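You operate a simulated robot arm through the tools that you are given. There is no shell and no other tool. Be economical: measure what you need, move in short steps, check, and stop when the job is done.

The job below is to be done with a simulated robot arm. You get a single attempt, and the scene is never put back.

Task
Switch off and unplug the inflator, shut both taps, take the orange hose off.
Fine: Switch off before you pull the plug; plug beside its socket box, orange hose end standing on the bench; green and yellow hoses stay on.

Only the result counts: the job must be done as asked and must still hold three seconds after the hand-in. Knocking over, shifting, dropping, spilling or breaking anything else fails it.

Robot
A 5-joint arm with a two-finger parallel gripper, fixed in place. Base frame: the origin is at the foot of the arm, x ahead of it, y to its left, z up; the work surface is at about z = 800. Readings come in mm, rad, newtons and seconds.
It reaches about 1134 mm from its shoulder. Its first joint turns from -2.601 to 2.601 rad. Payload 1.57 kg.
The TCP is the grasp point between the finger pads, 30 mm short of the fingertips. In the tool frame z runs along the fingers and y along their closing line. Largest opening 110 mm; finger width 24, thickness 12; the body of the gripper, 48 by 112 mm, starts 78 mm behind the TCP.
Orientation is that of the tool frame in the base frame, as [roll, pitch, yaw] about the fixed x, y, z axes, in that order (R = Rz(yaw) Ry(pitch) Rx(roll)). With the fingers straight down and closing along the base's y, the tool's x points along the base's -x, its y along +y and its z along -z.

Tools
- The arm moves only by the tool nudge_tool. Its argument "series" is a list of rows, each an object (a shift or turn left out is 0, a gripper value left out holds the last) with "travel": the shift along the tool's x, y, z in mm, a list of three; "dr": the turn, a rotation vector about the tool's x, y, z in rad, a list of three; "hand": the gripper command, from -1 (fully open) to 1 (shut), values between in proportion. In form: [{"travel": [dx, dy, dz], "dr": [ax, ay, az], "hand": hand}, ...]. A call has 1 to 12 rows; each row is the pose to reach, as a shift and turn from the pose commanded when the call began, along the tool's axes at that moment. Each row takes 0.2 s and may step no farther than 50 mm and 0.15 rad from the row before; otherwise, or with a gripper value out of range, the whole call is refused. Where a pose cannot be reached the arm comes as near as it can. A force on the tool above 40 N (or 10 N above the force at the start of the call, whichever is more), or a blocked arm, ends the call early, and 0.2 s more pass. The fingers move at their own pace (about 153 mm/s each) and stop on an object; they squeeze with about 37 N. The grip force told is the motor's: it shows also when the fingers shut on nothing. Time passes only in rows, and 0.2 s behind the last, so rows that repeat a pose let the fingers close. It gives the time, the measured TCP pose, the force on the tool (base axes), the opening and the grip force at its end, in the units of the frame above (readings bear some noise), with the torque about the TCP (base axes, N m) and any sound that the robot's microphone picked up.
- Cameras (640 x 400 px; columns grow to the right, rows downward): "scene" is fixed at [221.3, 499.6, 1622.1]; the picture's right is [-0.12, -0.99, 0.00], its down [-0.73, 0.09, -0.68] and it looks along [0.67, -0.08, -0.73] (base axes); focal length 362 px, centre (320, 200). "wrist" rides on the gripper at [70, 16, -141] in the tool frame; the picture's right is [-0.23, 0.97, 0.00], its down [-0.86, -0.20, -0.48] and it looks along [-0.47, -0.11, 0.88] (tool axes); focal length 222 px, centre (320, 200). There is no depth. A picture from a camera that has moved, and an enlarged one, comes with that camera's place and axes in the base frame and with its lens.
- snapshot(camera): a new picture of that camera. No time passes.
- lift_body(by): slides the trunk up (or, below 0, down) by that many mm; the arm rides with it, the base frame stays. It gives what a move gives, with no picture.
- zoom(camera, box): a new picture of the part [left, top, right, bottom] of that camera's present view, enlarged. No time passes.
- job_done(): hands the job in; it is judged then, once.

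Work in short steps. Places have to be worked out from the pictures, the camera data and where the tool is seen: move nearer, look again, correct. Check each grasp and each placing, and mend what went wrong. You have 120 turns and 84 pictures in all, those below and enlarged ones among them. Open the gripper and draw the arm clear of the work before you hand the job in, unless the task says otherwise; then end with one line.

The tools are called after "Call:" as name(argument=value, ...) on one line, values as JSON. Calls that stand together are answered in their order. nudge_tool: Moves the arm, as the interface text tells. Its arguments: {"type":"object","properties":{"series":{"type":"array","items":{"type":"object","properties":{"travel":{"type":"array","items":{"type":"number"}},"dr":{"type":"array","items":{"type":"number"}},"hand":{"type":"number"}}}}},"required":["series"]} The other tools are called the same way: lift_body (by) slides the trunk up or down; snapshot (camera) takes a picture; zoom (camera, box) takes an enlarged picture of a part of a camera's view; job_done () hands the job in.

At the start:

```text
time_s: 0.0
eef_pos: [759.0, 300.7, 1179.4]
tcp_rot: [-3.141, 0.001, -3.14]
wrist_force: [-0.2, 0.0, -0.4]
wrist_torque: [-0.02, 0.02, 0.02]
grip_width: 109.9
finger_force: 0.0
trunk travel left (down, up): [-912.0, 58.0]
```

scene: 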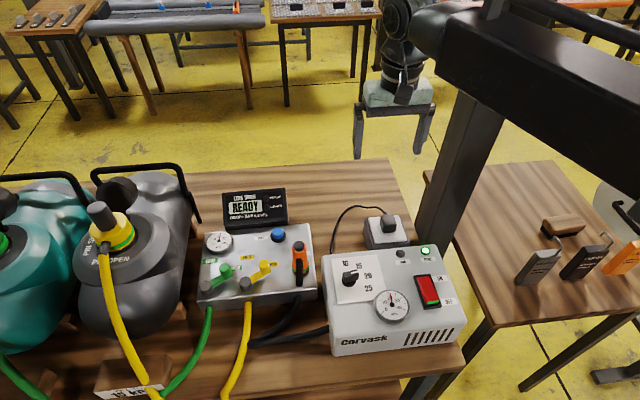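
wrist: 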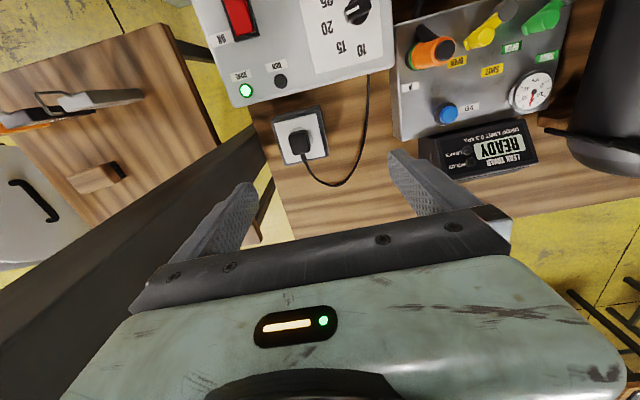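

I'll zoom in on the panel and the inflator to see the details.

Call:
zoom(camera="scene", box=[180, 180, 340, 340])

Call:
zoom(camera="scene", box=[310, 190, 480, 360])

Call:
zoom(camera="wrist", box=[390, 0, 600, 180])

Call:
zoom(camera="scene", box=[0, 160, 300, 400])

```text
2.50 times, centred on (260, 260) of scene
camera zoom: at [221.3, 499.6, 1622.1], right [-0.12, -0.99, 0.0], down [-0.73, 0.09, -0.68], along [0.67, -0.08, -0.73], focal length 906 px, centre (470, 50)
```

zoom: 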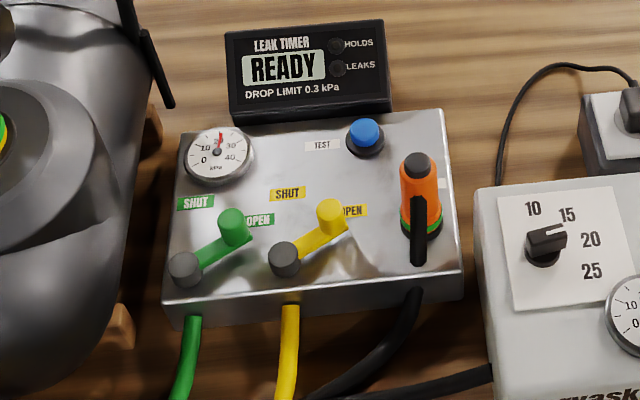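

```text
2.35 times, centred on (395, 275) of scene
camera zoom: at [221.3, 499.6, 1622.1], right [-0.12, -0.99, 0.0], down [-0.73, 0.09, -0.68], along [0.67, -0.08, -0.73], focal length 853 px, centre (144, 24)
```

zoom: 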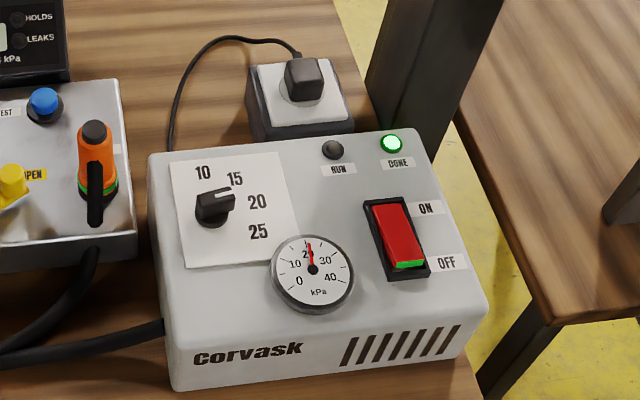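

```text
2.22 times, centred on (495, 90) of wrist
camera zoom: at [689.8, 318.0, 1318.2], right [0.23, 0.97, 0.0], down [0.86, -0.2, 0.48], along [0.47, -0.11, -0.88], focal length 494 px, centre (-69, 444)
```

zoom: 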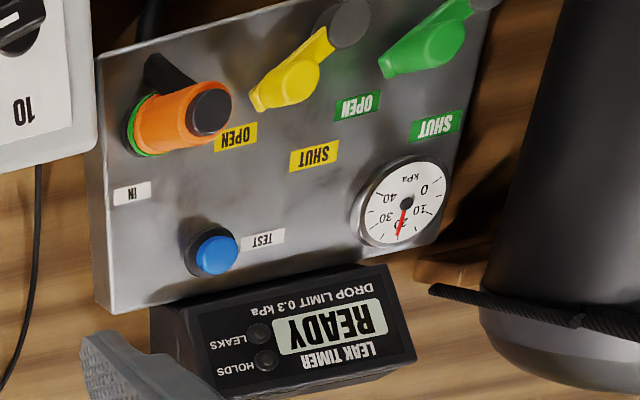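

```text
1.67 times, centred on (150, 280) of scene
camera zoom: at [221.3, 499.6, 1622.1], right [-0.12, -0.99, 0.0], down [-0.73, 0.09, -0.68], along [0.67, -0.08, -0.73], focal length 604 px, centre (603, 67)
```

zoom: 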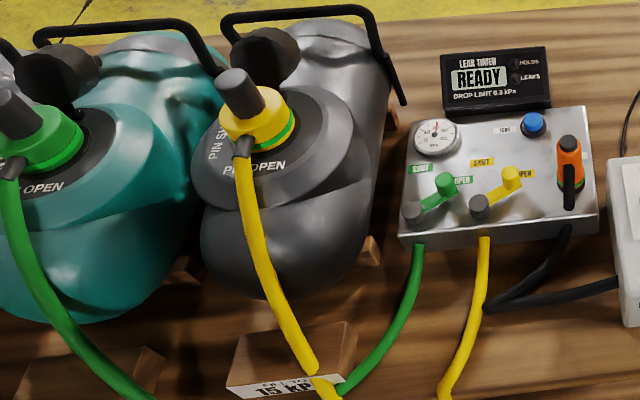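

The rocker switch is at about (583, 218, 900) by triangulation. I'll move above it and look from close up.

Call:
nudge_tool(series=[{"travel": [34, -17, 24]}, {"travel": [68, -34, 48]}, {"travel": [102, -51, 72]}, {"travel": [136, -68, 96]}, {"travel": [170, -83, 120]}])

Call:
snapshot(camera="wrist")

Call:
snapshot(camera="scene")

```text
time_s: 1.2
eef_pos: [587.5, 219.4, 1178.7]
tcp_rot: [-3.141, -0.002, -3.141]
wrist_force: [1.2, 0.5, 0.3]
wrist_torque: [0.04, -0.01, -0.03]
grip_width: 109.8
finger_force: 0.0
out of reach, approached as far as the arm can: row 1, 2, 3, 4, 5
trunk travel left (down, up): [-912.0, 58.0]
```

```text
77 pictures are left
camera wrist: at [517.6, 236.4, 1318.4], right [0.23, 0.97, 0.0], down [0.85, -0.2, 0.48], along [0.47, -0.11, -0.88], focal length 222 px, centre (320, 200)
```

wrist: 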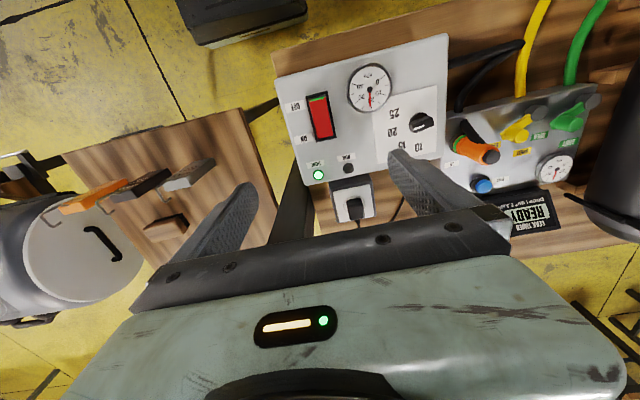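

```text
76 pictures are left
```

scene: 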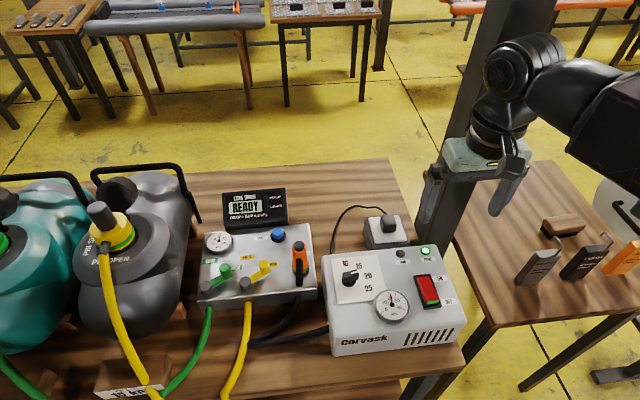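

Vertical reach is limited by the trunk height here, so I'll lower the trunk.

Call:
lift_body(by=-130)

Call:
snapshot(camera="wrist")

```text
time_s: 2.8
eef_pos: [588.3, 219.7, 1047.6]
tcp_rot: [3.141, 0.0, 3.14]
wrist_force: [0.2, -0.3, -0.2]
wrist_torque: [0.0, 0.0, 0.02]
grip_width: 110.2
finger_force: 0.0
trunk travel left (down, up): [-782.0, 188.0]
```

```text
75 pictures are left
camera wrist: at [518.6, 236.7, 1188.3], right [0.23, 0.97, 0.0], down [0.86, -0.2, 0.48], along [0.47, -0.11, -0.88], focal length 222 px, centre (320, 200)
```

wrist: 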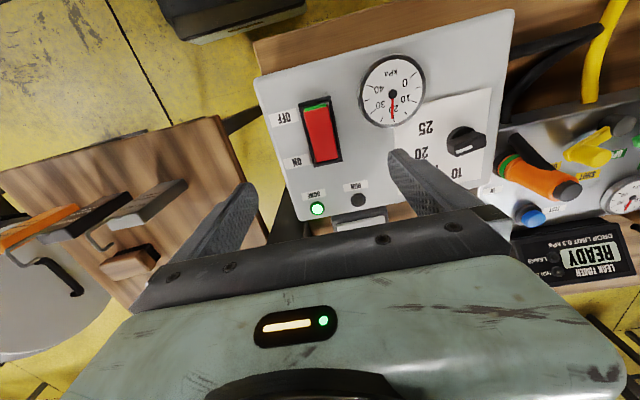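

The OFF end of the rocker is near (552, 226, ~905). I'll close the fingers and position them above it.

Call:
nudge_tool(series=[{"travel": [18, 4, 0], "hand": 1}, {"travel": [35, 7, 20], "hand": 1}, {"travel": [35, 7, 50], "hand": 1}, {"travel": [35, 7, 60], "hand": 1}])

Call:
snapshot(camera="wrist")

Call:
zoom(camera="scene", box=[310, 190, 480, 360])

```text
time_s: 3.8
eef_pos: [552.9, 227.0, 1048.8]
tcp_rot: [-3.141, 0.002, 3.141]
wrist_force: [0.6, 0.6, -0.6]
wrist_torque: [-0.01, 0.0, -0.03]
grip_width: 0.1
finger_force: 20.8
out of reach, approached as far as the arm can: row 2, 3, 4
trunk travel left (down, up): [-782.0, 188.0]
```

```text
74 pictures are left
camera wrist: at [484.2, 243.4, 1188.2], right [0.23, 0.97, 0.0], down [0.86, -0.2, 0.48], along [0.47, -0.11, -0.88], focal length 222 px, centre (320, 200)
```

wrist: 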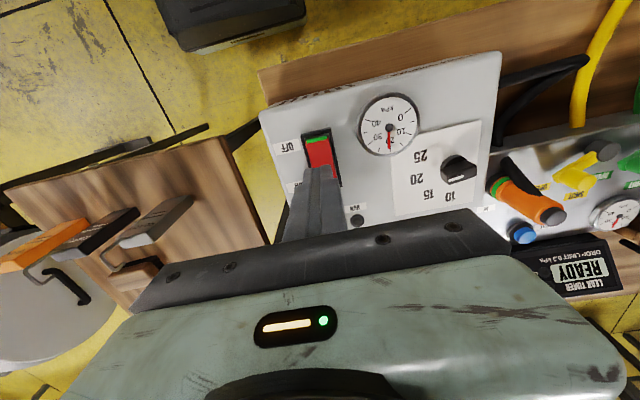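

```text
2.35 times, centred on (395, 275) of scene
camera zoom: at [221.3, 499.6, 1622.1], right [-0.12, -0.99, 0.0], down [-0.73, 0.09, -0.68], along [0.67, -0.08, -0.73], focal length 853 px, centre (144, 24)
```

zoom: 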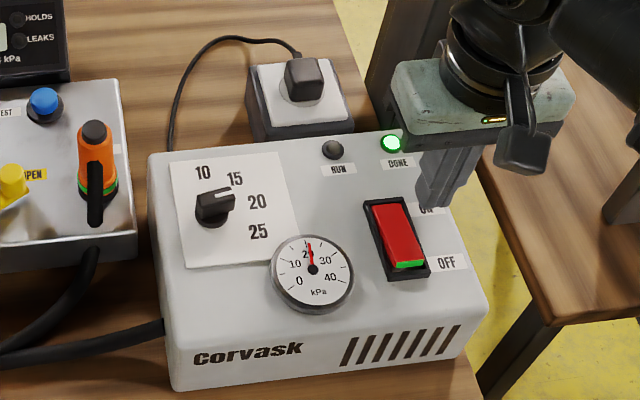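

The arm is at its lowest relative to the trunk. I'll raise the arm 60 mm and lower the trunk, which gives some downward range for pressing.

Call:
nudge_tool(series=[{"travel": [-5, -1, -40], "hand": 1}, {"travel": [-5, -1, -80], "hand": 1}])

Call:
lift_body(by=-150)

Call:
zoom(camera="scene", box=[310, 190, 480, 360])

Call:
snapshot(camera="wrist")

```text
time_s: 4.4
eef_pos: [552.9, 226.6, 1049.2]
tcp_rot: [-3.141, 0.0, 3.141]
wrist_force: [-0.3, 0.4, -0.3]
wrist_torque: [-0.02, 0.01, 0.0]
grip_width: 0.0
finger_force: 21.4
out of reach, approached as far as the arm can: row 1, 2
trunk travel left (down, up): [-782.0, 188.0]
```

```text
time_s: 5.5
eef_pos: [549.5, 226.5, 952.6]
tcp_rot: [-3.141, -0.001, -3.141]
wrist_force: [-16.4, -5.1, 29.8]
wrist_torque: [-0.12, 0.16, -0.08]
grip_width: 0.0
finger_force: 21.4
trunk travel left (down, up): [-685.0, 285.0]
stopped: the force on the tool passed its limit at 142 N (the readings are from after the stop); the commanded pose is now the measured one
```

```text
2.35 times, centred on (395, 275) of scene
camera zoom: at [221.3, 499.6, 1622.1], right [-0.12, -0.99, 0.0], down [-0.73, 0.09, -0.68], along [0.67, -0.08, -0.73], focal length 853 px, centre (144, 24)
```

zoom: 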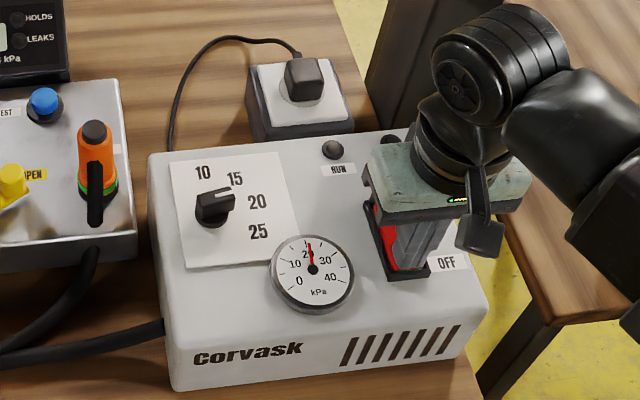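

```text
71 pictures are left
camera wrist: at [480.4, 242.6, 1093.5], right [0.23, 0.97, 0.0], down [0.86, -0.2, 0.48], along [0.47, -0.11, -0.88], focal length 222 px, centre (320, 200)
```

wrist: 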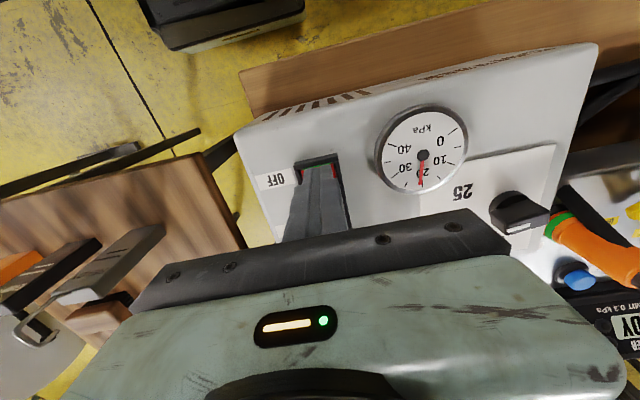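

The fingers pressed the OFF end. I'll lift off with the trunk and check the switch.

Call:
lift_body(by=60)

Call:
snapshot(camera="wrist")

Call:
zoom(camera="scene", box=[310, 190, 480, 360])

```text
time_s: 6.5
eef_pos: [554.0, 227.6, 1011.8]
tcp_rot: [3.139, 0.001, 3.141]
wrist_force: [-0.5, -0.6, -0.2]
wrist_torque: [0.03, 0.01, 0.01]
grip_width: 0.1
finger_force: 21.1
trunk travel left (down, up): [-745.0, 225.0]
```

```text
70 pictures are left
camera wrist: at [484.3, 243.8, 1151.5], right [0.23, 0.97, 0.0], down [0.85, -0.2, 0.48], along [0.47, -0.11, -0.88], focal length 222 px, centre (320, 200)
```

wrist: 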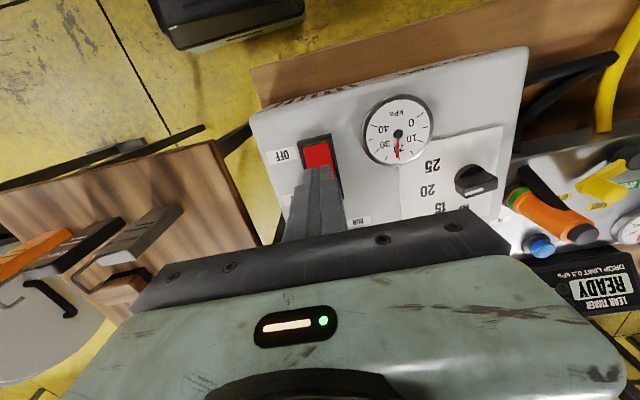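

```text
2.35 times, centred on (395, 275) of scene
camera zoom: at [221.3, 499.6, 1622.1], right [-0.12, -0.99, 0.0], down [-0.73, 0.09, -0.68], along [0.67, -0.08, -0.73], focal length 853 px, centre (144, 24)
```

zoom: 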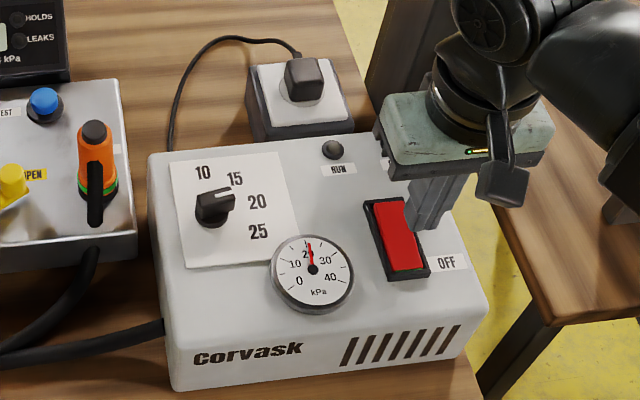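

The rocker has flipped to OFF. Next I'll move above the plug at (793, 253) with the fingers open and take a close view.

Call:
nudge_tool(series=[{"travel": [-48, 5, 0], "hand": 1}, {"travel": [-96, 10, 0], "hand": 0}, {"travel": [-144, 15, 0], "hand": 0}, {"travel": [-192, 20, 0], "hand": 0}, {"travel": [-239, 25, 0], "hand": 0}])

Call:
snapshot(camera="wrist")

Call:
snapshot(camera="scene")

```text
time_s: 7.7
eef_pos: [793.4, 255.1, 1011.4]
tcp_rot: [3.14, 0.002, -3.139]
wrist_force: [-0.1, -0.1, 0.0]
wrist_torque: [0.04, 0.02, 0.0]
grip_width: 54.9
finger_force: 0.0
trunk travel left (down, up): [-745.0, 225.0]
```

```text
68 pictures are left
camera wrist: at [724.2, 271.3, 1151.3], right [0.23, 0.97, 0.0], down [0.85, -0.2, 0.48], along [0.47, -0.11, -0.88], focal length 222 px, centre (320, 200)
```

wrist: 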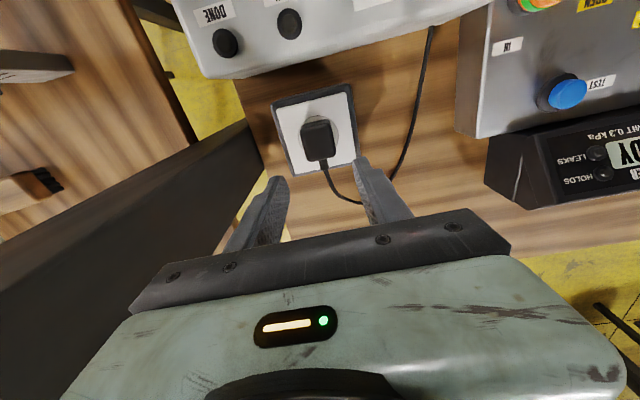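

```text
67 pictures are left
```

scene: 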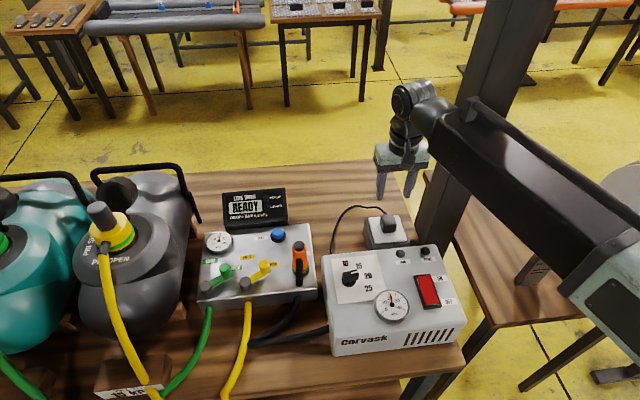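

The lamp is out, so the inflator is off. Now I'll zoom on the plug for its orientation and height.

Call:
zoom(camera="wrist", box=[240, 60, 400, 220])

Call:
zoom(camera="scene", box=[340, 180, 430, 260])

```text
2.50 times, centred on (320, 140) of wrist
camera zoom: at [724.2, 271.3, 1151.3], right [0.23, 0.97, 0.0], down [0.85, -0.2, 0.48], along [0.47, -0.11, -0.88], focal length 555 px, centre (320, 350)
```

zoom: 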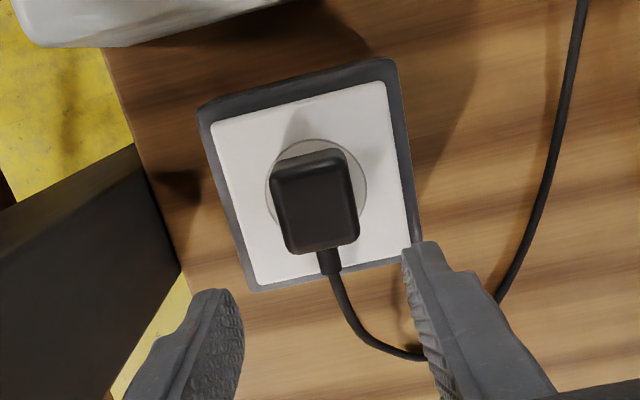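

```text
5.00 times, centred on (385, 220) of scene
camera zoom: at [221.3, 499.6, 1622.1], right [-0.12, -0.99, 0.0], down [-0.73, 0.09, -0.68], along [0.67, -0.08, -0.73], focal length 1812 px, centre (-5, 100)
```

zoom: 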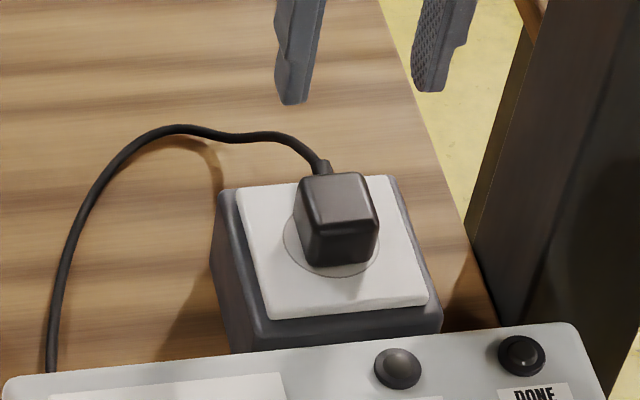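

The plug is square to the base: centre (792, 253), top about z 900, socket face about 868. I'll open to 75 mm and come down around it, keeping the tips above the socket face.

Call:
nudge_tool(series=[{"travel": [1, -2, 0], "hand": -0.36}, {"travel": [1, -2, 40], "hand": -0.36}, {"travel": [1, -2, 80], "hand": -0.36}, {"travel": [1, -2, 103], "hand": -0.36}])

Call:
zoom(camera="wrist", box=[240, 60, 400, 220])

Call:
zoom(camera="scene", box=[340, 180, 430, 260])

```text
time_s: 8.7
eef_pos: [792.9, 251.4, 1012.1]
tcp_rot: [3.141, 0.002, -3.141]
wrist_force: [0.5, 0.7, -0.2]
wrist_torque: [-0.02, 0.01, 0.01]
grip_width: 74.9
finger_force: 0.0
out of reach, approached as far as the arm can: row 2, 3, 4
trunk travel left (down, up): [-745.0, 225.0]
```

```text
2.50 times, centred on (320, 140) of wrist
camera zoom: at [722.3, 268.5, 1151.4], right [0.23, 0.97, 0.0], down [0.85, -0.2, 0.48], along [0.47, -0.11, -0.88], focal length 555 px, centre (320, 350)
```

zoom: 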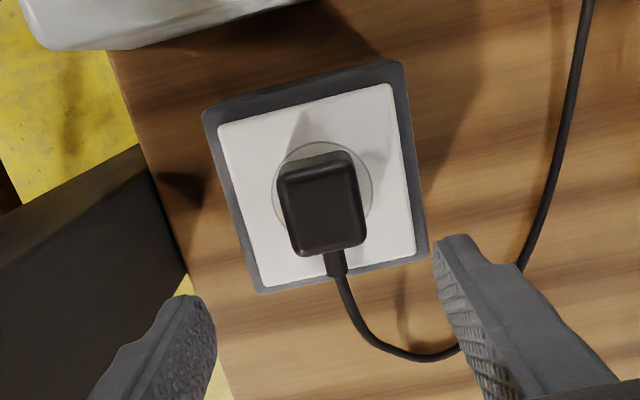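

```text
5.00 times, centred on (385, 220) of scene
camera zoom: at [221.3, 499.6, 1622.1], right [-0.12, -0.99, 0.0], down [-0.73, 0.09, -0.68], along [0.67, -0.08, -0.73], focal length 1812 px, centre (-5, 100)
```

zoom: 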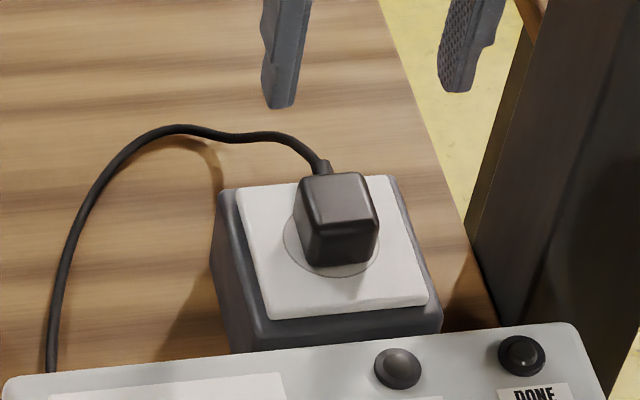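

Straight-down motion is blocked at this trunk height, so I'll check whether an upward nudge works, to understand the limit.

Call:
lift_body(by=-20)

Call:
nudge_tool(series=[{"travel": [0, 0, -20]}])

Call:
nudge_tool(series=[{"travel": [0, 0, 10]}])

```text
time_s: 9.4
eef_pos: [793.1, 250.6, 992.2]
tcp_rot: [3.14, 0.002, -3.14]
wrist_force: [0.2, -0.1, 0.3]
wrist_torque: [0.0, 0.0, 0.01]
grip_width: 74.8
finger_force: 0.1
trunk travel left (down, up): [-725.0, 245.0]
```

```text
time_s: 9.8
eef_pos: [791.3, 252.3, 992.1]
tcp_rot: [3.14, 0.003, -3.141]
wrist_force: [-0.4, -0.5, -0.6]
wrist_torque: [-0.01, 0.01, 0.0]
grip_width: 74.8
finger_force: 0.1
out of reach, approached as far as the arm can: row 1
trunk travel left (down, up): [-725.0, 245.0]
```

```text
time_s: 10.2
eef_pos: [790.2, 251.6, 992.5]
tcp_rot: [3.14, 0.001, -3.141]
wrist_force: [-0.4, -0.4, 0.1]
wrist_torque: [-0.01, -0.03, -0.01]
grip_width: 74.7
finger_force: 0.1
out of reach, approached as far as the arm can: row 1
trunk travel left (down, up): [-725.0, 245.0]
```

This arm keeps its height fixed and only the trunk gives vertical motion. I'll lower the trunk 60 mm and check the alignment.

Call:
lift_body(by=-65)

Call:
zoom(camera="wrist", box=[240, 100, 400, 260])

Call:
zoom(camera="scene", box=[340, 180, 430, 260])

```text
time_s: 11.2
eef_pos: [792.3, 251.1, 926.8]
tcp_rot: [3.139, 0.002, 3.14]
wrist_force: [0.3, 0.4, 0.0]
wrist_torque: [0.05, -0.02, -0.01]
grip_width: 74.9
finger_force: 0.1
trunk travel left (down, up): [-660.0, 310.0]
```

```text
2.50 times, centred on (320, 180) of wrist
camera zoom: at [722.2, 268.4, 1066.5], right [0.23, 0.97, 0.0], down [0.85, -0.2, 0.48], along [0.47, -0.11, -0.88], focal length 555 px, centre (320, 250)
```

zoom: 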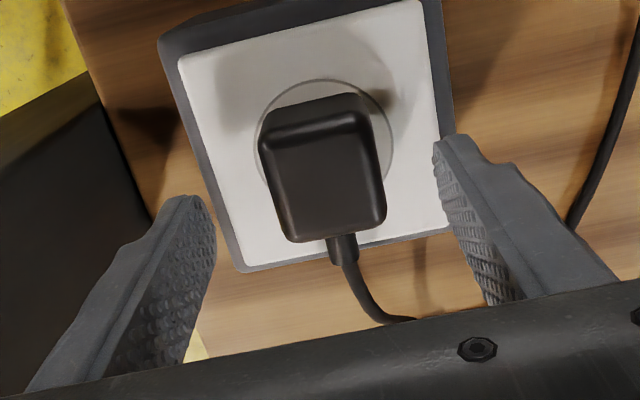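

```text
5.00 times, centred on (385, 220) of scene
camera zoom: at [221.3, 499.6, 1622.1], right [-0.12, -0.99, 0.0], down [-0.73, 0.09, -0.68], along [0.67, -0.08, -0.73], focal length 1812 px, centre (-5, 100)
```

zoom: 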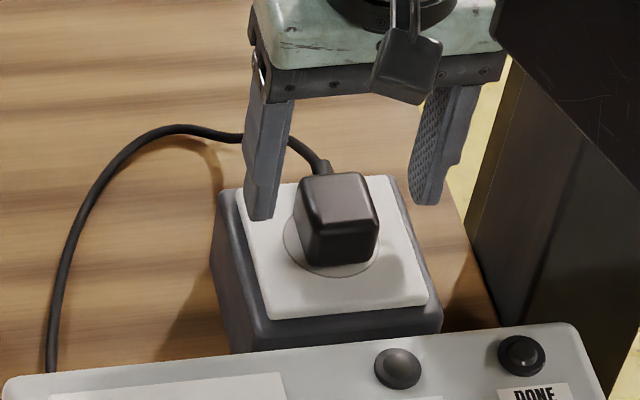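

The fingers straddle the plug, so I'll lower another 22 mm to bring the tips just above the socket face.

Call:
lift_body(by=-22)

Call:
zoom(camera="scene", box=[340, 180, 430, 260])

```text
time_s: 11.9
eef_pos: [792.2, 252.7, 904.5]
tcp_rot: [-3.141, 0.001, -3.142]
wrist_force: [2.2, -0.3, 2.8]
wrist_torque: [-0.09, -0.02, 0.08]
grip_width: 74.9
finger_force: 0.0
trunk travel left (down, up): [-638.0, 332.0]
```

```text
5.00 times, centred on (385, 220) of scene
camera zoom: at [221.3, 499.6, 1622.1], right [-0.12, -0.99, 0.0], down [-0.73, 0.09, -0.68], along [0.67, -0.08, -0.73], focal length 1812 px, centre (-5, 100)
```

zoom: 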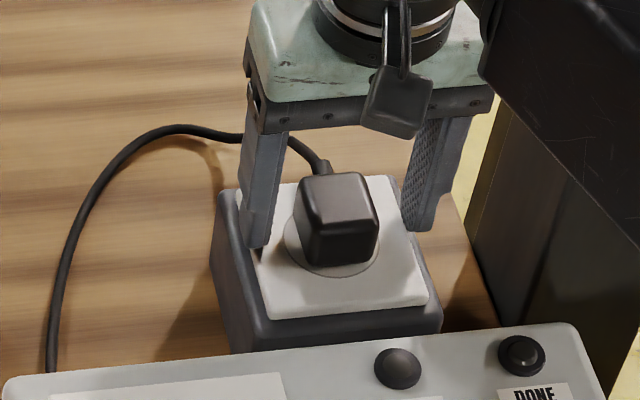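

The slight force suggests the tips are at the socket face, so I'll back off 3 mm and close on the plug.

Call:
lift_body(by=3)

Call:
nudge_tool(series=[{"hand": 0.2}, {"hand": 1}, {"hand": 1}, {"hand": 1}])

Call:
zoom(camera="scene", box=[340, 180, 430, 260])

```text
time_s: 12.4
eef_pos: [790.7, 251.7, 907.6]
tcp_rot: [3.141, 0.001, 3.141]
wrist_force: [0.1, 0.1, 0.4]
wrist_torque: [0.04, -0.02, -0.02]
grip_width: 74.8
finger_force: 0.1
trunk travel left (down, up): [-641.0, 329.0]
```

```text
time_s: 13.4
eef_pos: [792.5, 251.2, 907.3]
tcp_rot: [3.141, 0.002, -3.141]
wrist_force: [0.1, 0.2, 0.5]
wrist_torque: [0.0, -0.02, -0.02]
grip_width: 34.9
finger_force: 37.0
trunk travel left (down, up): [-641.0, 329.0]
heard: snap
```

```text
5.00 times, centred on (385, 220) of scene
camera zoom: at [221.3, 499.6, 1622.1], right [-0.12, -0.99, 0.0], down [-0.73, 0.09, -0.68], along [0.67, -0.08, -0.73], focal length 1812 px, centre (-5, 100)
```

zoom: 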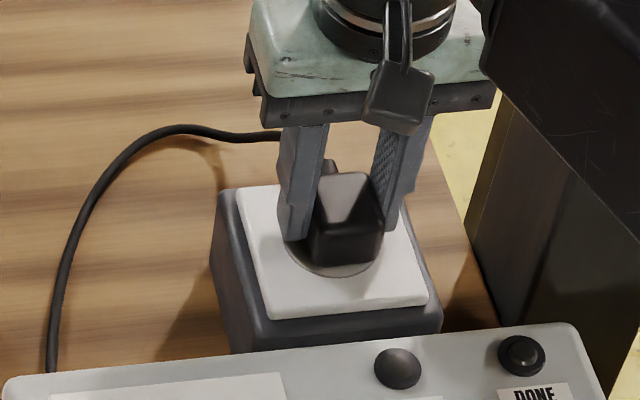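

The plug is gripped at 35 mm. Now I'll pull it straight up.

Call:
lift_body(by=70)

Call:
zoom(camera="scene", box=[310, 150, 450, 270])

Call:
snapshot(camera="wrist")

```text
time_s: 14.5
eef_pos: [791.9, 251.5, 977.9]
tcp_rot: [3.139, 0.001, -3.141]
wrist_force: [0.2, -0.4, -0.2]
wrist_torque: [0.0, -0.01, -0.03]
grip_width: 0.1
finger_force: 21.5
trunk travel left (down, up): [-711.0, 259.0]
```

```text
3.33 times, centred on (380, 210) of scene
camera zoom: at [221.3, 499.6, 1622.1], right [-0.12, -0.99, 0.0], down [-0.73, 0.09, -0.68], along [0.67, -0.08, -0.73], focal length 1208 px, centre (120, 167)
```

zoom: 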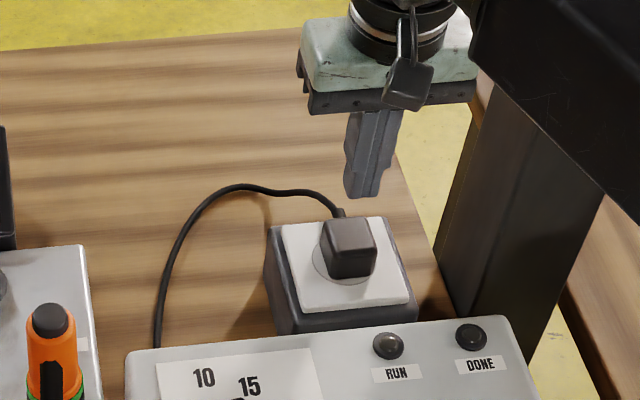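

```text
57 pictures are left
camera wrist: at [722.3, 268.6, 1117.4], right [0.23, 0.97, 0.0], down [0.85, -0.2, 0.48], along [0.47, -0.11, -0.88], focal length 222 px, centre (320, 200)
```

wrist: 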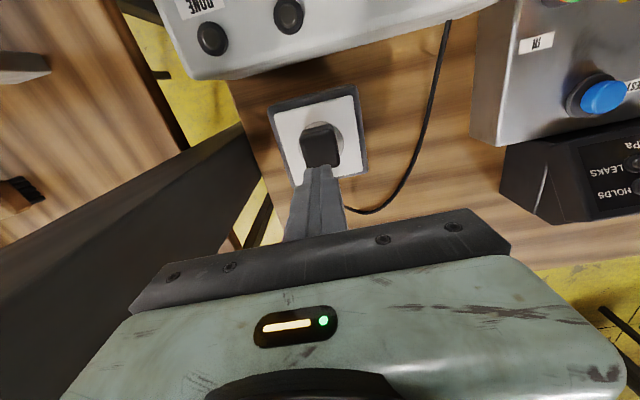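

The fingers slipped off the plug, so I need a deeper bite. I'll open, go lower until near contact and check the height.

Call:
nudge_tool(series=[{"hand": -0.2}, {"hand": -0.2}, {"hand": -0.2}])

Call:
lift_body(by=-73)

Call:
lift_body(by=-4)

Call:
zoom(camera="wrist", box=[240, 120, 400, 260])

Call:
zoom(camera="scene", box=[360, 195, 420, 255])

```text
time_s: 15.3
eef_pos: [791.1, 251.2, 978.5]
tcp_rot: [3.14, 0.002, 3.141]
wrist_force: [0.9, -0.3, 0.9]
wrist_torque: [0.0, 0.01, 0.0]
grip_width: 66.2
finger_force: 0.0
trunk travel left (down, up): [-711.0, 259.0]
```

```text
time_s: 16.4
eef_pos: [790.9, 251.8, 905.1]
tcp_rot: [3.14, 0.002, -3.14]
wrist_force: [2.0, 1.0, 2.5]
wrist_torque: [-0.11, -0.05, 0.06]
grip_width: 66.1
finger_force: 0.0
trunk travel left (down, up): [-638.0, 332.0]
```

```text
time_s: 16.8
eef_pos: [791.2, 251.6, 904.6]
tcp_rot: [3.141, 0.007, 3.14]
wrist_force: [-1.7, -1.2, 23.6]
wrist_torque: [-0.32, 0.32, -0.03]
grip_width: 64.1
finger_force: 0.1
trunk travel left (down, up): [-636.0, 334.0]
stopped: the force on the tool passed its limit at 50 N (the readings are from after the stop); the commanded pose is now the measured one
```

```text
2.86 times, centred on (320, 190) of wrist
camera zoom: at [721.3, 267.8, 1044.0], right [0.23, 0.97, 0.0], down [0.85, -0.2, 0.48], along [0.47, -0.11, -0.87], focal length 635 px, centre (320, 229)
```

zoom: 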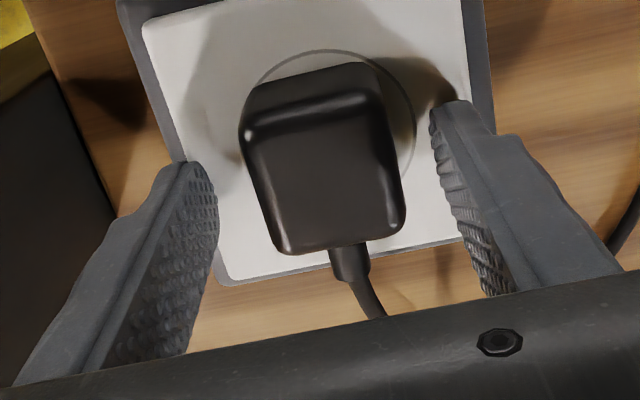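

```text
6.67 times, centred on (390, 225) of scene
camera zoom: at [221.3, 499.6, 1622.1], right [-0.12, -0.99, 0.0], down [-0.73, 0.09, -0.68], along [0.67, -0.08, -0.73], focal length 2416 px, centre (-147, 33)
```

zoom: 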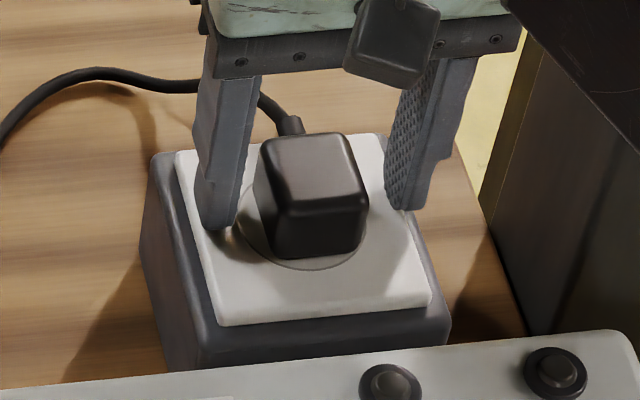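

Tip contact with the socket face is confirmed at TCP 905. I'll raise 2 mm, close again and pull slowly in small steps, watching the force.

Call:
lift_body(by=2)

Call:
nudge_tool(series=[{"travel": [0, 2, 0], "hand": 0.3}, {"travel": [0, 2, 0], "hand": 1}, {"travel": [0, 2, 0], "hand": 1}, {"travel": [0, 2, 0], "hand": 1}, {"travel": [0, 2, 0], "hand": 1}])

Call:
lift_body(by=3)

Call:
zoom(camera="scene", box=[360, 195, 420, 255])

```text
time_s: 17.3
eef_pos: [793.2, 252.0, 904.6]
tcp_rot: [3.141, 0.007, 3.14]
wrist_force: [-1.9, 1.6, 3.2]
wrist_torque: [-0.1, 0.1, -0.07]
grip_width: 65.4
finger_force: 0.1
trunk travel left (down, up): [-638.0, 332.0]
```

```text
time_s: 18.5
eef_pos: [793.6, 253.2, 905.0]
tcp_rot: [-3.141, 0.007, -3.141]
wrist_force: [1.0, 0.4, 0.9]
wrist_torque: [-0.04, -0.01, 0.02]
grip_width: 35.3
finger_force: 36.9
trunk travel left (down, up): [-638.0, 332.0]
```

```text
time_s: 19.1
eef_pos: [793.4, 253.9, 907.9]
tcp_rot: [3.141, 0.006, -3.141]
wrist_force: [-0.1, 0.3, -0.6]
wrist_torque: [-0.01, 0.0, -0.02]
grip_width: 35.3
finger_force: 37.0
trunk travel left (down, up): [-641.0, 329.0]
```

```text
6.67 times, centred on (390, 225) of scene
camera zoom: at [221.3, 499.6, 1622.1], right [-0.12, -0.99, 0.0], down [-0.73, 0.09, -0.68], along [0.67, -0.08, -0.73], focal length 2416 px, centre (-147, 33)
```

zoom: 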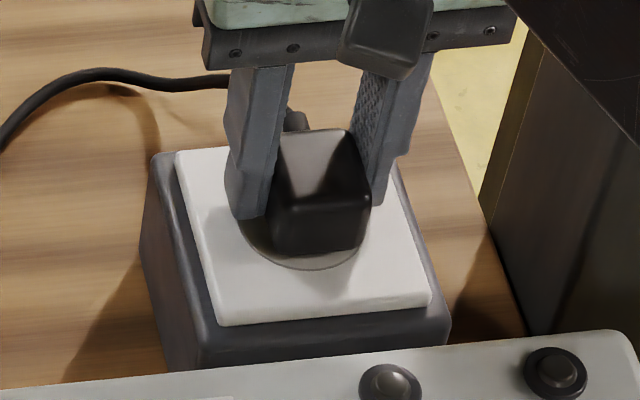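

There is no pull force yet and the grip is holding. I'll continue upward in small steps.

Call:
lift_body(by=8)

Call:
zoom(camera="scene", box=[360, 195, 420, 255])

```text
time_s: 19.6
eef_pos: [792.5, 252.5, 916.0]
tcp_rot: [-3.141, 0.008, -3.141]
wrist_force: [0.4, 0.0, 0.0]
wrist_torque: [0.0, -0.02, 0.01]
grip_width: 35.4
finger_force: 36.8
trunk travel left (down, up): [-649.0, 321.0]
```

```text
6.67 times, centred on (390, 225) of scene
camera zoom: at [221.3, 499.6, 1622.1], right [-0.12, -0.99, 0.0], down [-0.73, 0.09, -0.68], along [0.67, -0.08, -0.73], focal length 2416 px, centre (-147, 33)
```

zoom: 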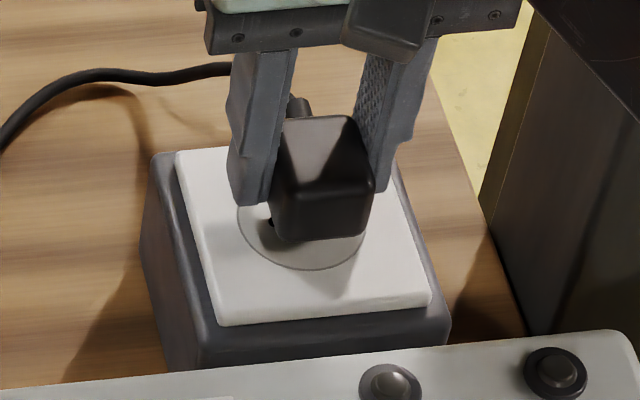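

The plug is coming out and the socket hole shows. I'll keep lifting gently.

Call:
lift_body(by=12)

Call:
lift_body(by=15)

Call:
zoom(camera="scene", box=[340, 180, 430, 260])

```text
time_s: 20.2
eef_pos: [793.7, 252.1, 926.8]
tcp_rot: [3.141, 0.007, 3.14]
wrist_force: [0.0, -1.2, -0.2]
wrist_torque: [-0.02, -0.01, -0.02]
grip_width: 35.5
finger_force: 37.5
trunk travel left (down, up): [-661.0, 309.0]
```

```text
time_s: 20.9
eef_pos: [793.3, 253.4, 942.8]
tcp_rot: [-3.14, 0.009, -3.141]
wrist_force: [-0.9, 0.1, -0.6]
wrist_torque: [0.04, -0.03, -0.02]
grip_width: 34.9
finger_force: 37.3
trunk travel left (down, up): [-676.0, 294.0]
```

```text
5.00 times, centred on (385, 220) of scene
camera zoom: at [221.3, 499.6, 1622.1], right [-0.12, -0.99, 0.0], down [-0.73, 0.09, -0.68], along [0.67, -0.08, -0.73], focal length 1812 px, centre (-5, 100)
```

zoom: 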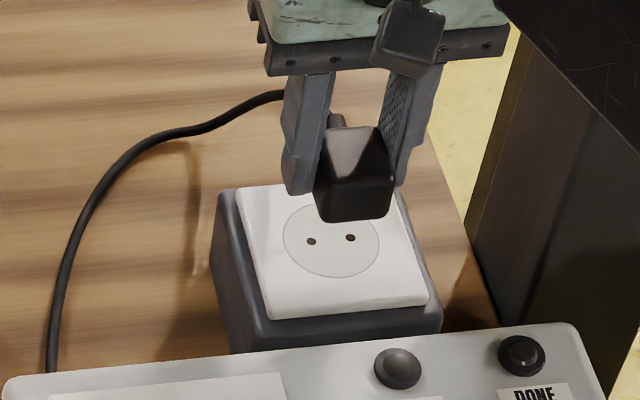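

The plug is fully out. I'll carry it gently left to (792, 352), between the box and the cable run.

Call:
nudge_tool(series=[{"travel": [0, 15, 0], "hand": 1}, {"travel": [0, 35, 0], "hand": 1}, {"travel": [0, 55, 0], "hand": 1}, {"travel": [0, 75, 0], "hand": 1}, {"travel": [0, 90, 0], "hand": 1}, {"travel": [0, 100, 0], "hand": 1}])

Call:
zoom(camera="scene", box=[300, 170, 430, 270])

Call:
snapshot(camera="wrist")

```text
time_s: 22.2
eef_pos: [792.2, 352.2, 943.8]
tcp_rot: [3.141, 0.007, 3.141]
wrist_force: [0.4, -0.5, -0.6]
wrist_torque: [0.02, -0.03, -0.02]
grip_width: 35.2
finger_force: 37.3
trunk travel left (down, up): [-676.0, 294.0]
```

```text
4.00 times, centred on (365, 220) of scene
camera zoom: at [221.3, 499.6, 1622.1], right [-0.12, -0.99, 0.0], down [-0.73, 0.09, -0.68], along [0.67, -0.08, -0.73], focal length 1450 px, centre (140, 120)
```

zoom: 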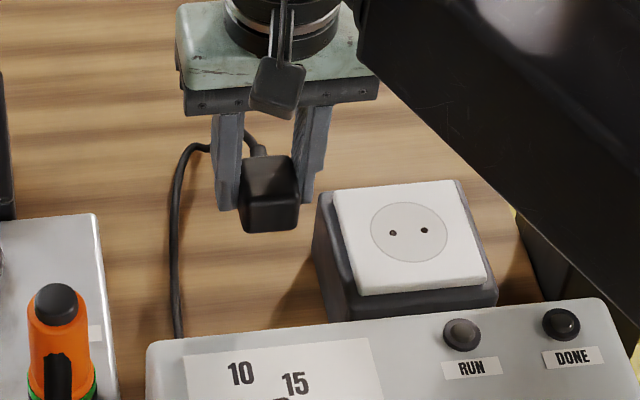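

```text
50 pictures are left
camera wrist: at [723.0, 369.6, 1082.0], right [0.23, 0.97, 0.0], down [0.85, -0.2, 0.48], along [0.47, -0.11, -0.88], focal length 222 px, centre (320, 200)
```

wrist: 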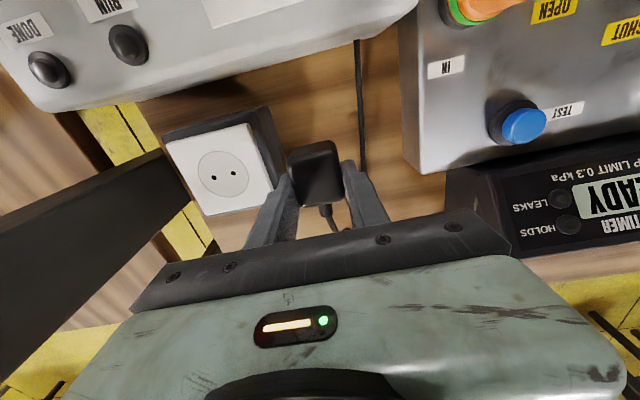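

Clear on all sides, so I'll lower to near the bench.

Call:
lift_body(by=-80)

Call:
lift_body(by=-12)

Call:
zoom(camera="scene", box=[310, 180, 410, 270])

```text
time_s: 23.4
eef_pos: [792.8, 352.8, 863.8]
tcp_rot: [3.141, 0.007, 3.142]
wrist_force: [0.7, -0.2, -1.5]
wrist_torque: [0.02, -0.03, 0.0]
grip_width: 35.2
finger_force: 36.7
trunk travel left (down, up): [-596.0, 374.0]
```

```text
time_s: 24.0
eef_pos: [792.3, 352.2, 850.2]
tcp_rot: [-3.14, 0.007, 3.141]
wrist_force: [0.8, 0.8, -0.5]
wrist_torque: [0.04, 0.0, -0.03]
grip_width: 35.1
finger_force: 37.5
trunk travel left (down, up): [-584.0, 386.0]
```

```text
4.44 times, centred on (360, 225) of scene
camera zoom: at [221.3, 499.6, 1622.1], right [-0.12, -0.99, 0.0], down [-0.73, 0.09, -0.68], along [0.67, -0.08, -0.73], focal length 1611 px, centre (142, 89)
```

zoom: 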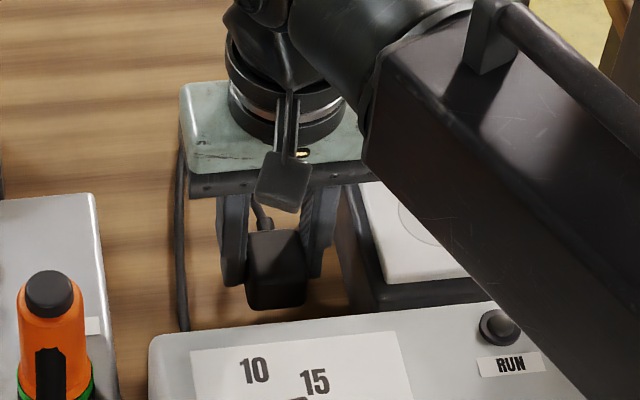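

No contact yet; I'll go on down in small steps.

Call:
lift_body(by=-8)

Call:
lift_body(by=-6)

```text
time_s: 24.6
eef_pos: [792.2, 353.1, 843.1]
tcp_rot: [-3.141, 0.008, 3.141]
wrist_force: [-0.5, 0.5, -1.1]
wrist_torque: [0.0, -0.06, 0.0]
grip_width: 35.2
finger_force: 37.5
trunk travel left (down, up): [-576.0, 394.0]
```

```text
time_s: 25.1
eef_pos: [793.1, 353.1, 836.4]
tcp_rot: [-3.141, 0.007, -3.141]
wrist_force: [-0.2, 0.1, -0.4]
wrist_torque: [0.01, -0.03, 0.02]
grip_width: 35.3
finger_force: 37.0
trunk travel left (down, up): [-570.0, 400.0]
```

Call:
lift_body(by=-4)

Call:
lift_body(by=-3)

Call:
zoom(camera="wrist", box=[220, 100, 420, 240])

```text
time_s: 25.7
eef_pos: [793.0, 352.5, 834.0]
tcp_rot: [3.142, 0.007, 3.14]
wrist_force: [-0.1, 0.2, -1.0]
wrist_torque: [-0.04, -0.01, 0.01]
grip_width: 35.4
finger_force: 37.2
trunk travel left (down, up): [-566.0, 404.0]
```

```text
time_s: 26.2
eef_pos: [793.2, 353.4, 830.8]
tcp_rot: [-3.141, 0.006, 3.141]
wrist_force: [0.5, -0.3, 1.7]
wrist_torque: [-0.02, 0.0, 0.02]
grip_width: 35.4
finger_force: 37.2
trunk travel left (down, up): [-563.0, 407.0]
```

```text
2.86 times, centred on (320, 170) of wrist
camera zoom: at [722.8, 369.3, 969.1], right [0.23, 0.97, 0.0], down [0.85, -0.2, 0.48], along [0.47, -0.11, -0.88], focal length 635 px, centre (320, 286)
```

zoom: 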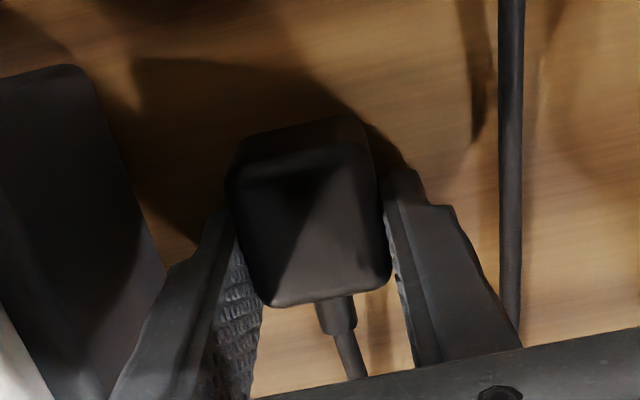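

The first contact with the bench registers (force rising). I'll release gently, opening to about 55 mm, and look.

Call:
nudge_tool(series=[{"hand": 0.2}, {"hand": 0.05}, {"hand": 0.05}])

Call:
lift_body(by=50)

Call:
snapshot(camera="wrist")

```text
time_s: 27.0
eef_pos: [792.5, 352.4, 829.3]
tcp_rot: [3.141, 0.007, 3.141]
wrist_force: [-0.6, 0.2, 0.1]
wrist_torque: [0.0, -0.01, -0.03]
grip_width: 52.2
finger_force: 0.0
trunk travel left (down, up): [-563.0, 407.0]
```

```text
time_s: 27.9
eef_pos: [793.3, 352.0, 881.2]
tcp_rot: [-3.14, 0.007, -3.142]
wrist_force: [-0.4, 0.1, 0.7]
wrist_torque: [0.01, 0.0, 0.02]
grip_width: 52.1
finger_force: 0.0
trunk travel left (down, up): [-613.0, 357.0]
```

```text
47 pictures are left
camera wrist: at [723.0, 369.4, 1019.0], right [0.23, 0.97, 0.0], down [0.85, -0.2, 0.48], along [0.47, -0.11, -0.88], focal length 222 px, centre (320, 200)
```

wrist: 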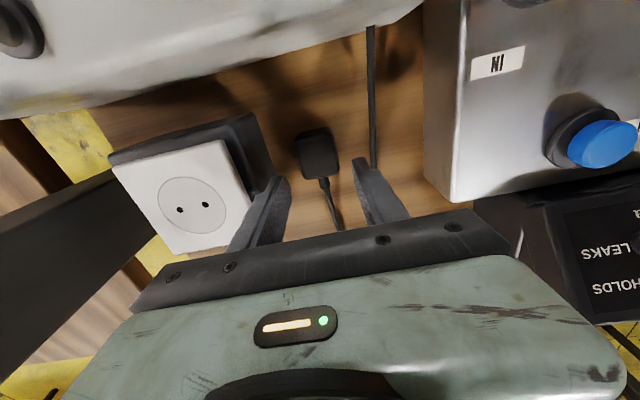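

The plug stands on the bench beside the box. I'll raise the trunk and go to the tap panel for a close look.

Call:
lift_body(by=170)

Call:
nudge_tool(series=[{"travel": [18, 42, 0]}, {"travel": [36, 84, 0]}, {"travel": [54, 126, 0]}, {"travel": [72, 168, 0]}, {"travel": [90, 210, 0]}, {"travel": [100, 235, 0]}])

Call:
snapshot(camera="wrist")

Call:
snapshot(camera="scene")

```text
time_s: 29.8
eef_pos: [794.1, 353.3, 1049.6]
tcp_rot: [-3.141, 0.007, -3.141]
wrist_force: [0.4, 0.8, 0.3]
wrist_torque: [-0.03, -0.03, -0.04]
grip_width: 52.3
finger_force: 0.0
trunk travel left (down, up): [-783.0, 187.0]
```

```text
time_s: 31.2
eef_pos: [693.8, 589.5, 1050.1]
tcp_rot: [-3.141, 0.008, -3.142]
wrist_force: [-0.9, 0.0, 0.5]
wrist_torque: [-0.03, -0.03, -0.01]
grip_width: 52.3
finger_force: 0.1
trunk travel left (down, up): [-783.0, 187.0]
```

```text
46 pictures are left
camera wrist: at [623.3, 605.5, 1189.0], right [0.23, 0.97, 0.0], down [0.85, -0.2, 0.48], along [0.47, -0.11, -0.88], focal length 222 px, centre (320, 200)
```

wrist: 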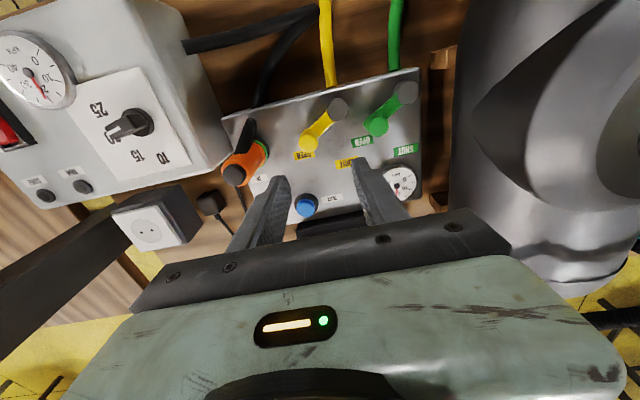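

```text
45 pictures are left
```

scene: 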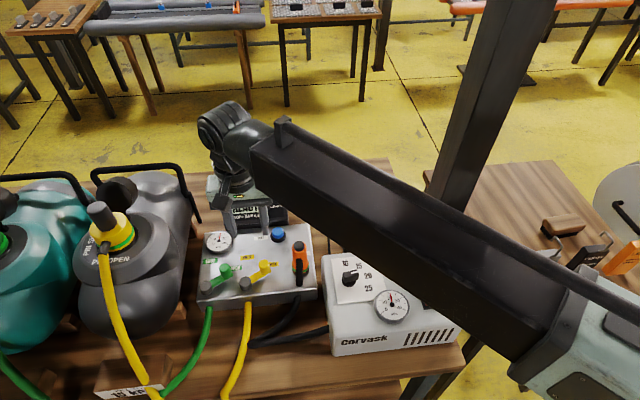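

Call:
zoom(camera="wrist", box=[220, 60, 440, 220])

Call:
zoom(camera="scene", box=[190, 220, 330, 320])

```text
2.50 times, centred on (330, 140) of wrist
camera zoom: at [623.3, 605.5, 1189.0], right [0.23, 0.97, 0.0], down [0.85, -0.2, 0.48], along [0.47, -0.11, -0.88], focal length 555 px, centre (295, 350)
```

zoom: 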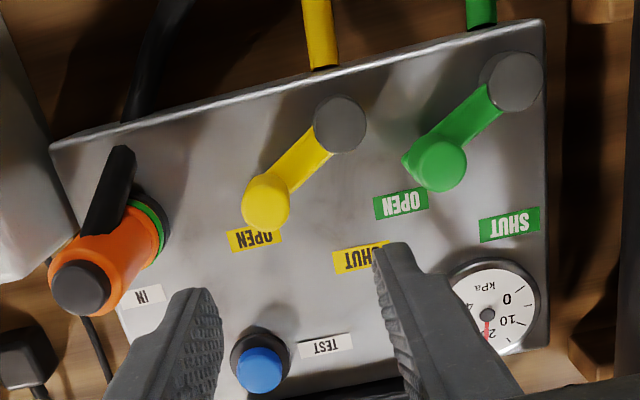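

```text
4.00 times, centred on (260, 270) of scene
camera zoom: at [221.3, 499.6, 1622.1], right [-0.12, -0.99, 0.0], down [-0.73, 0.09, -0.68], along [0.67, -0.08, -0.73], focal length 1450 px, centre (560, -80)
```

zoom: 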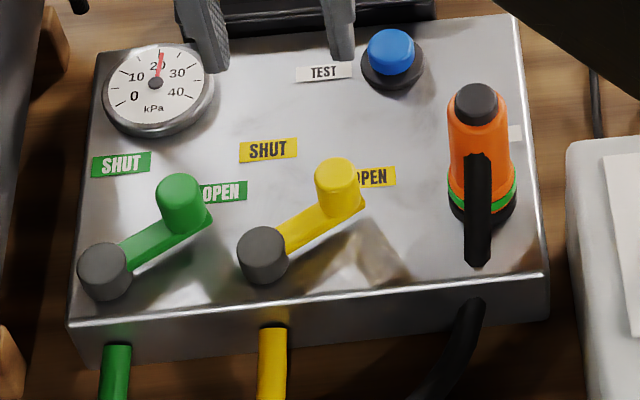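

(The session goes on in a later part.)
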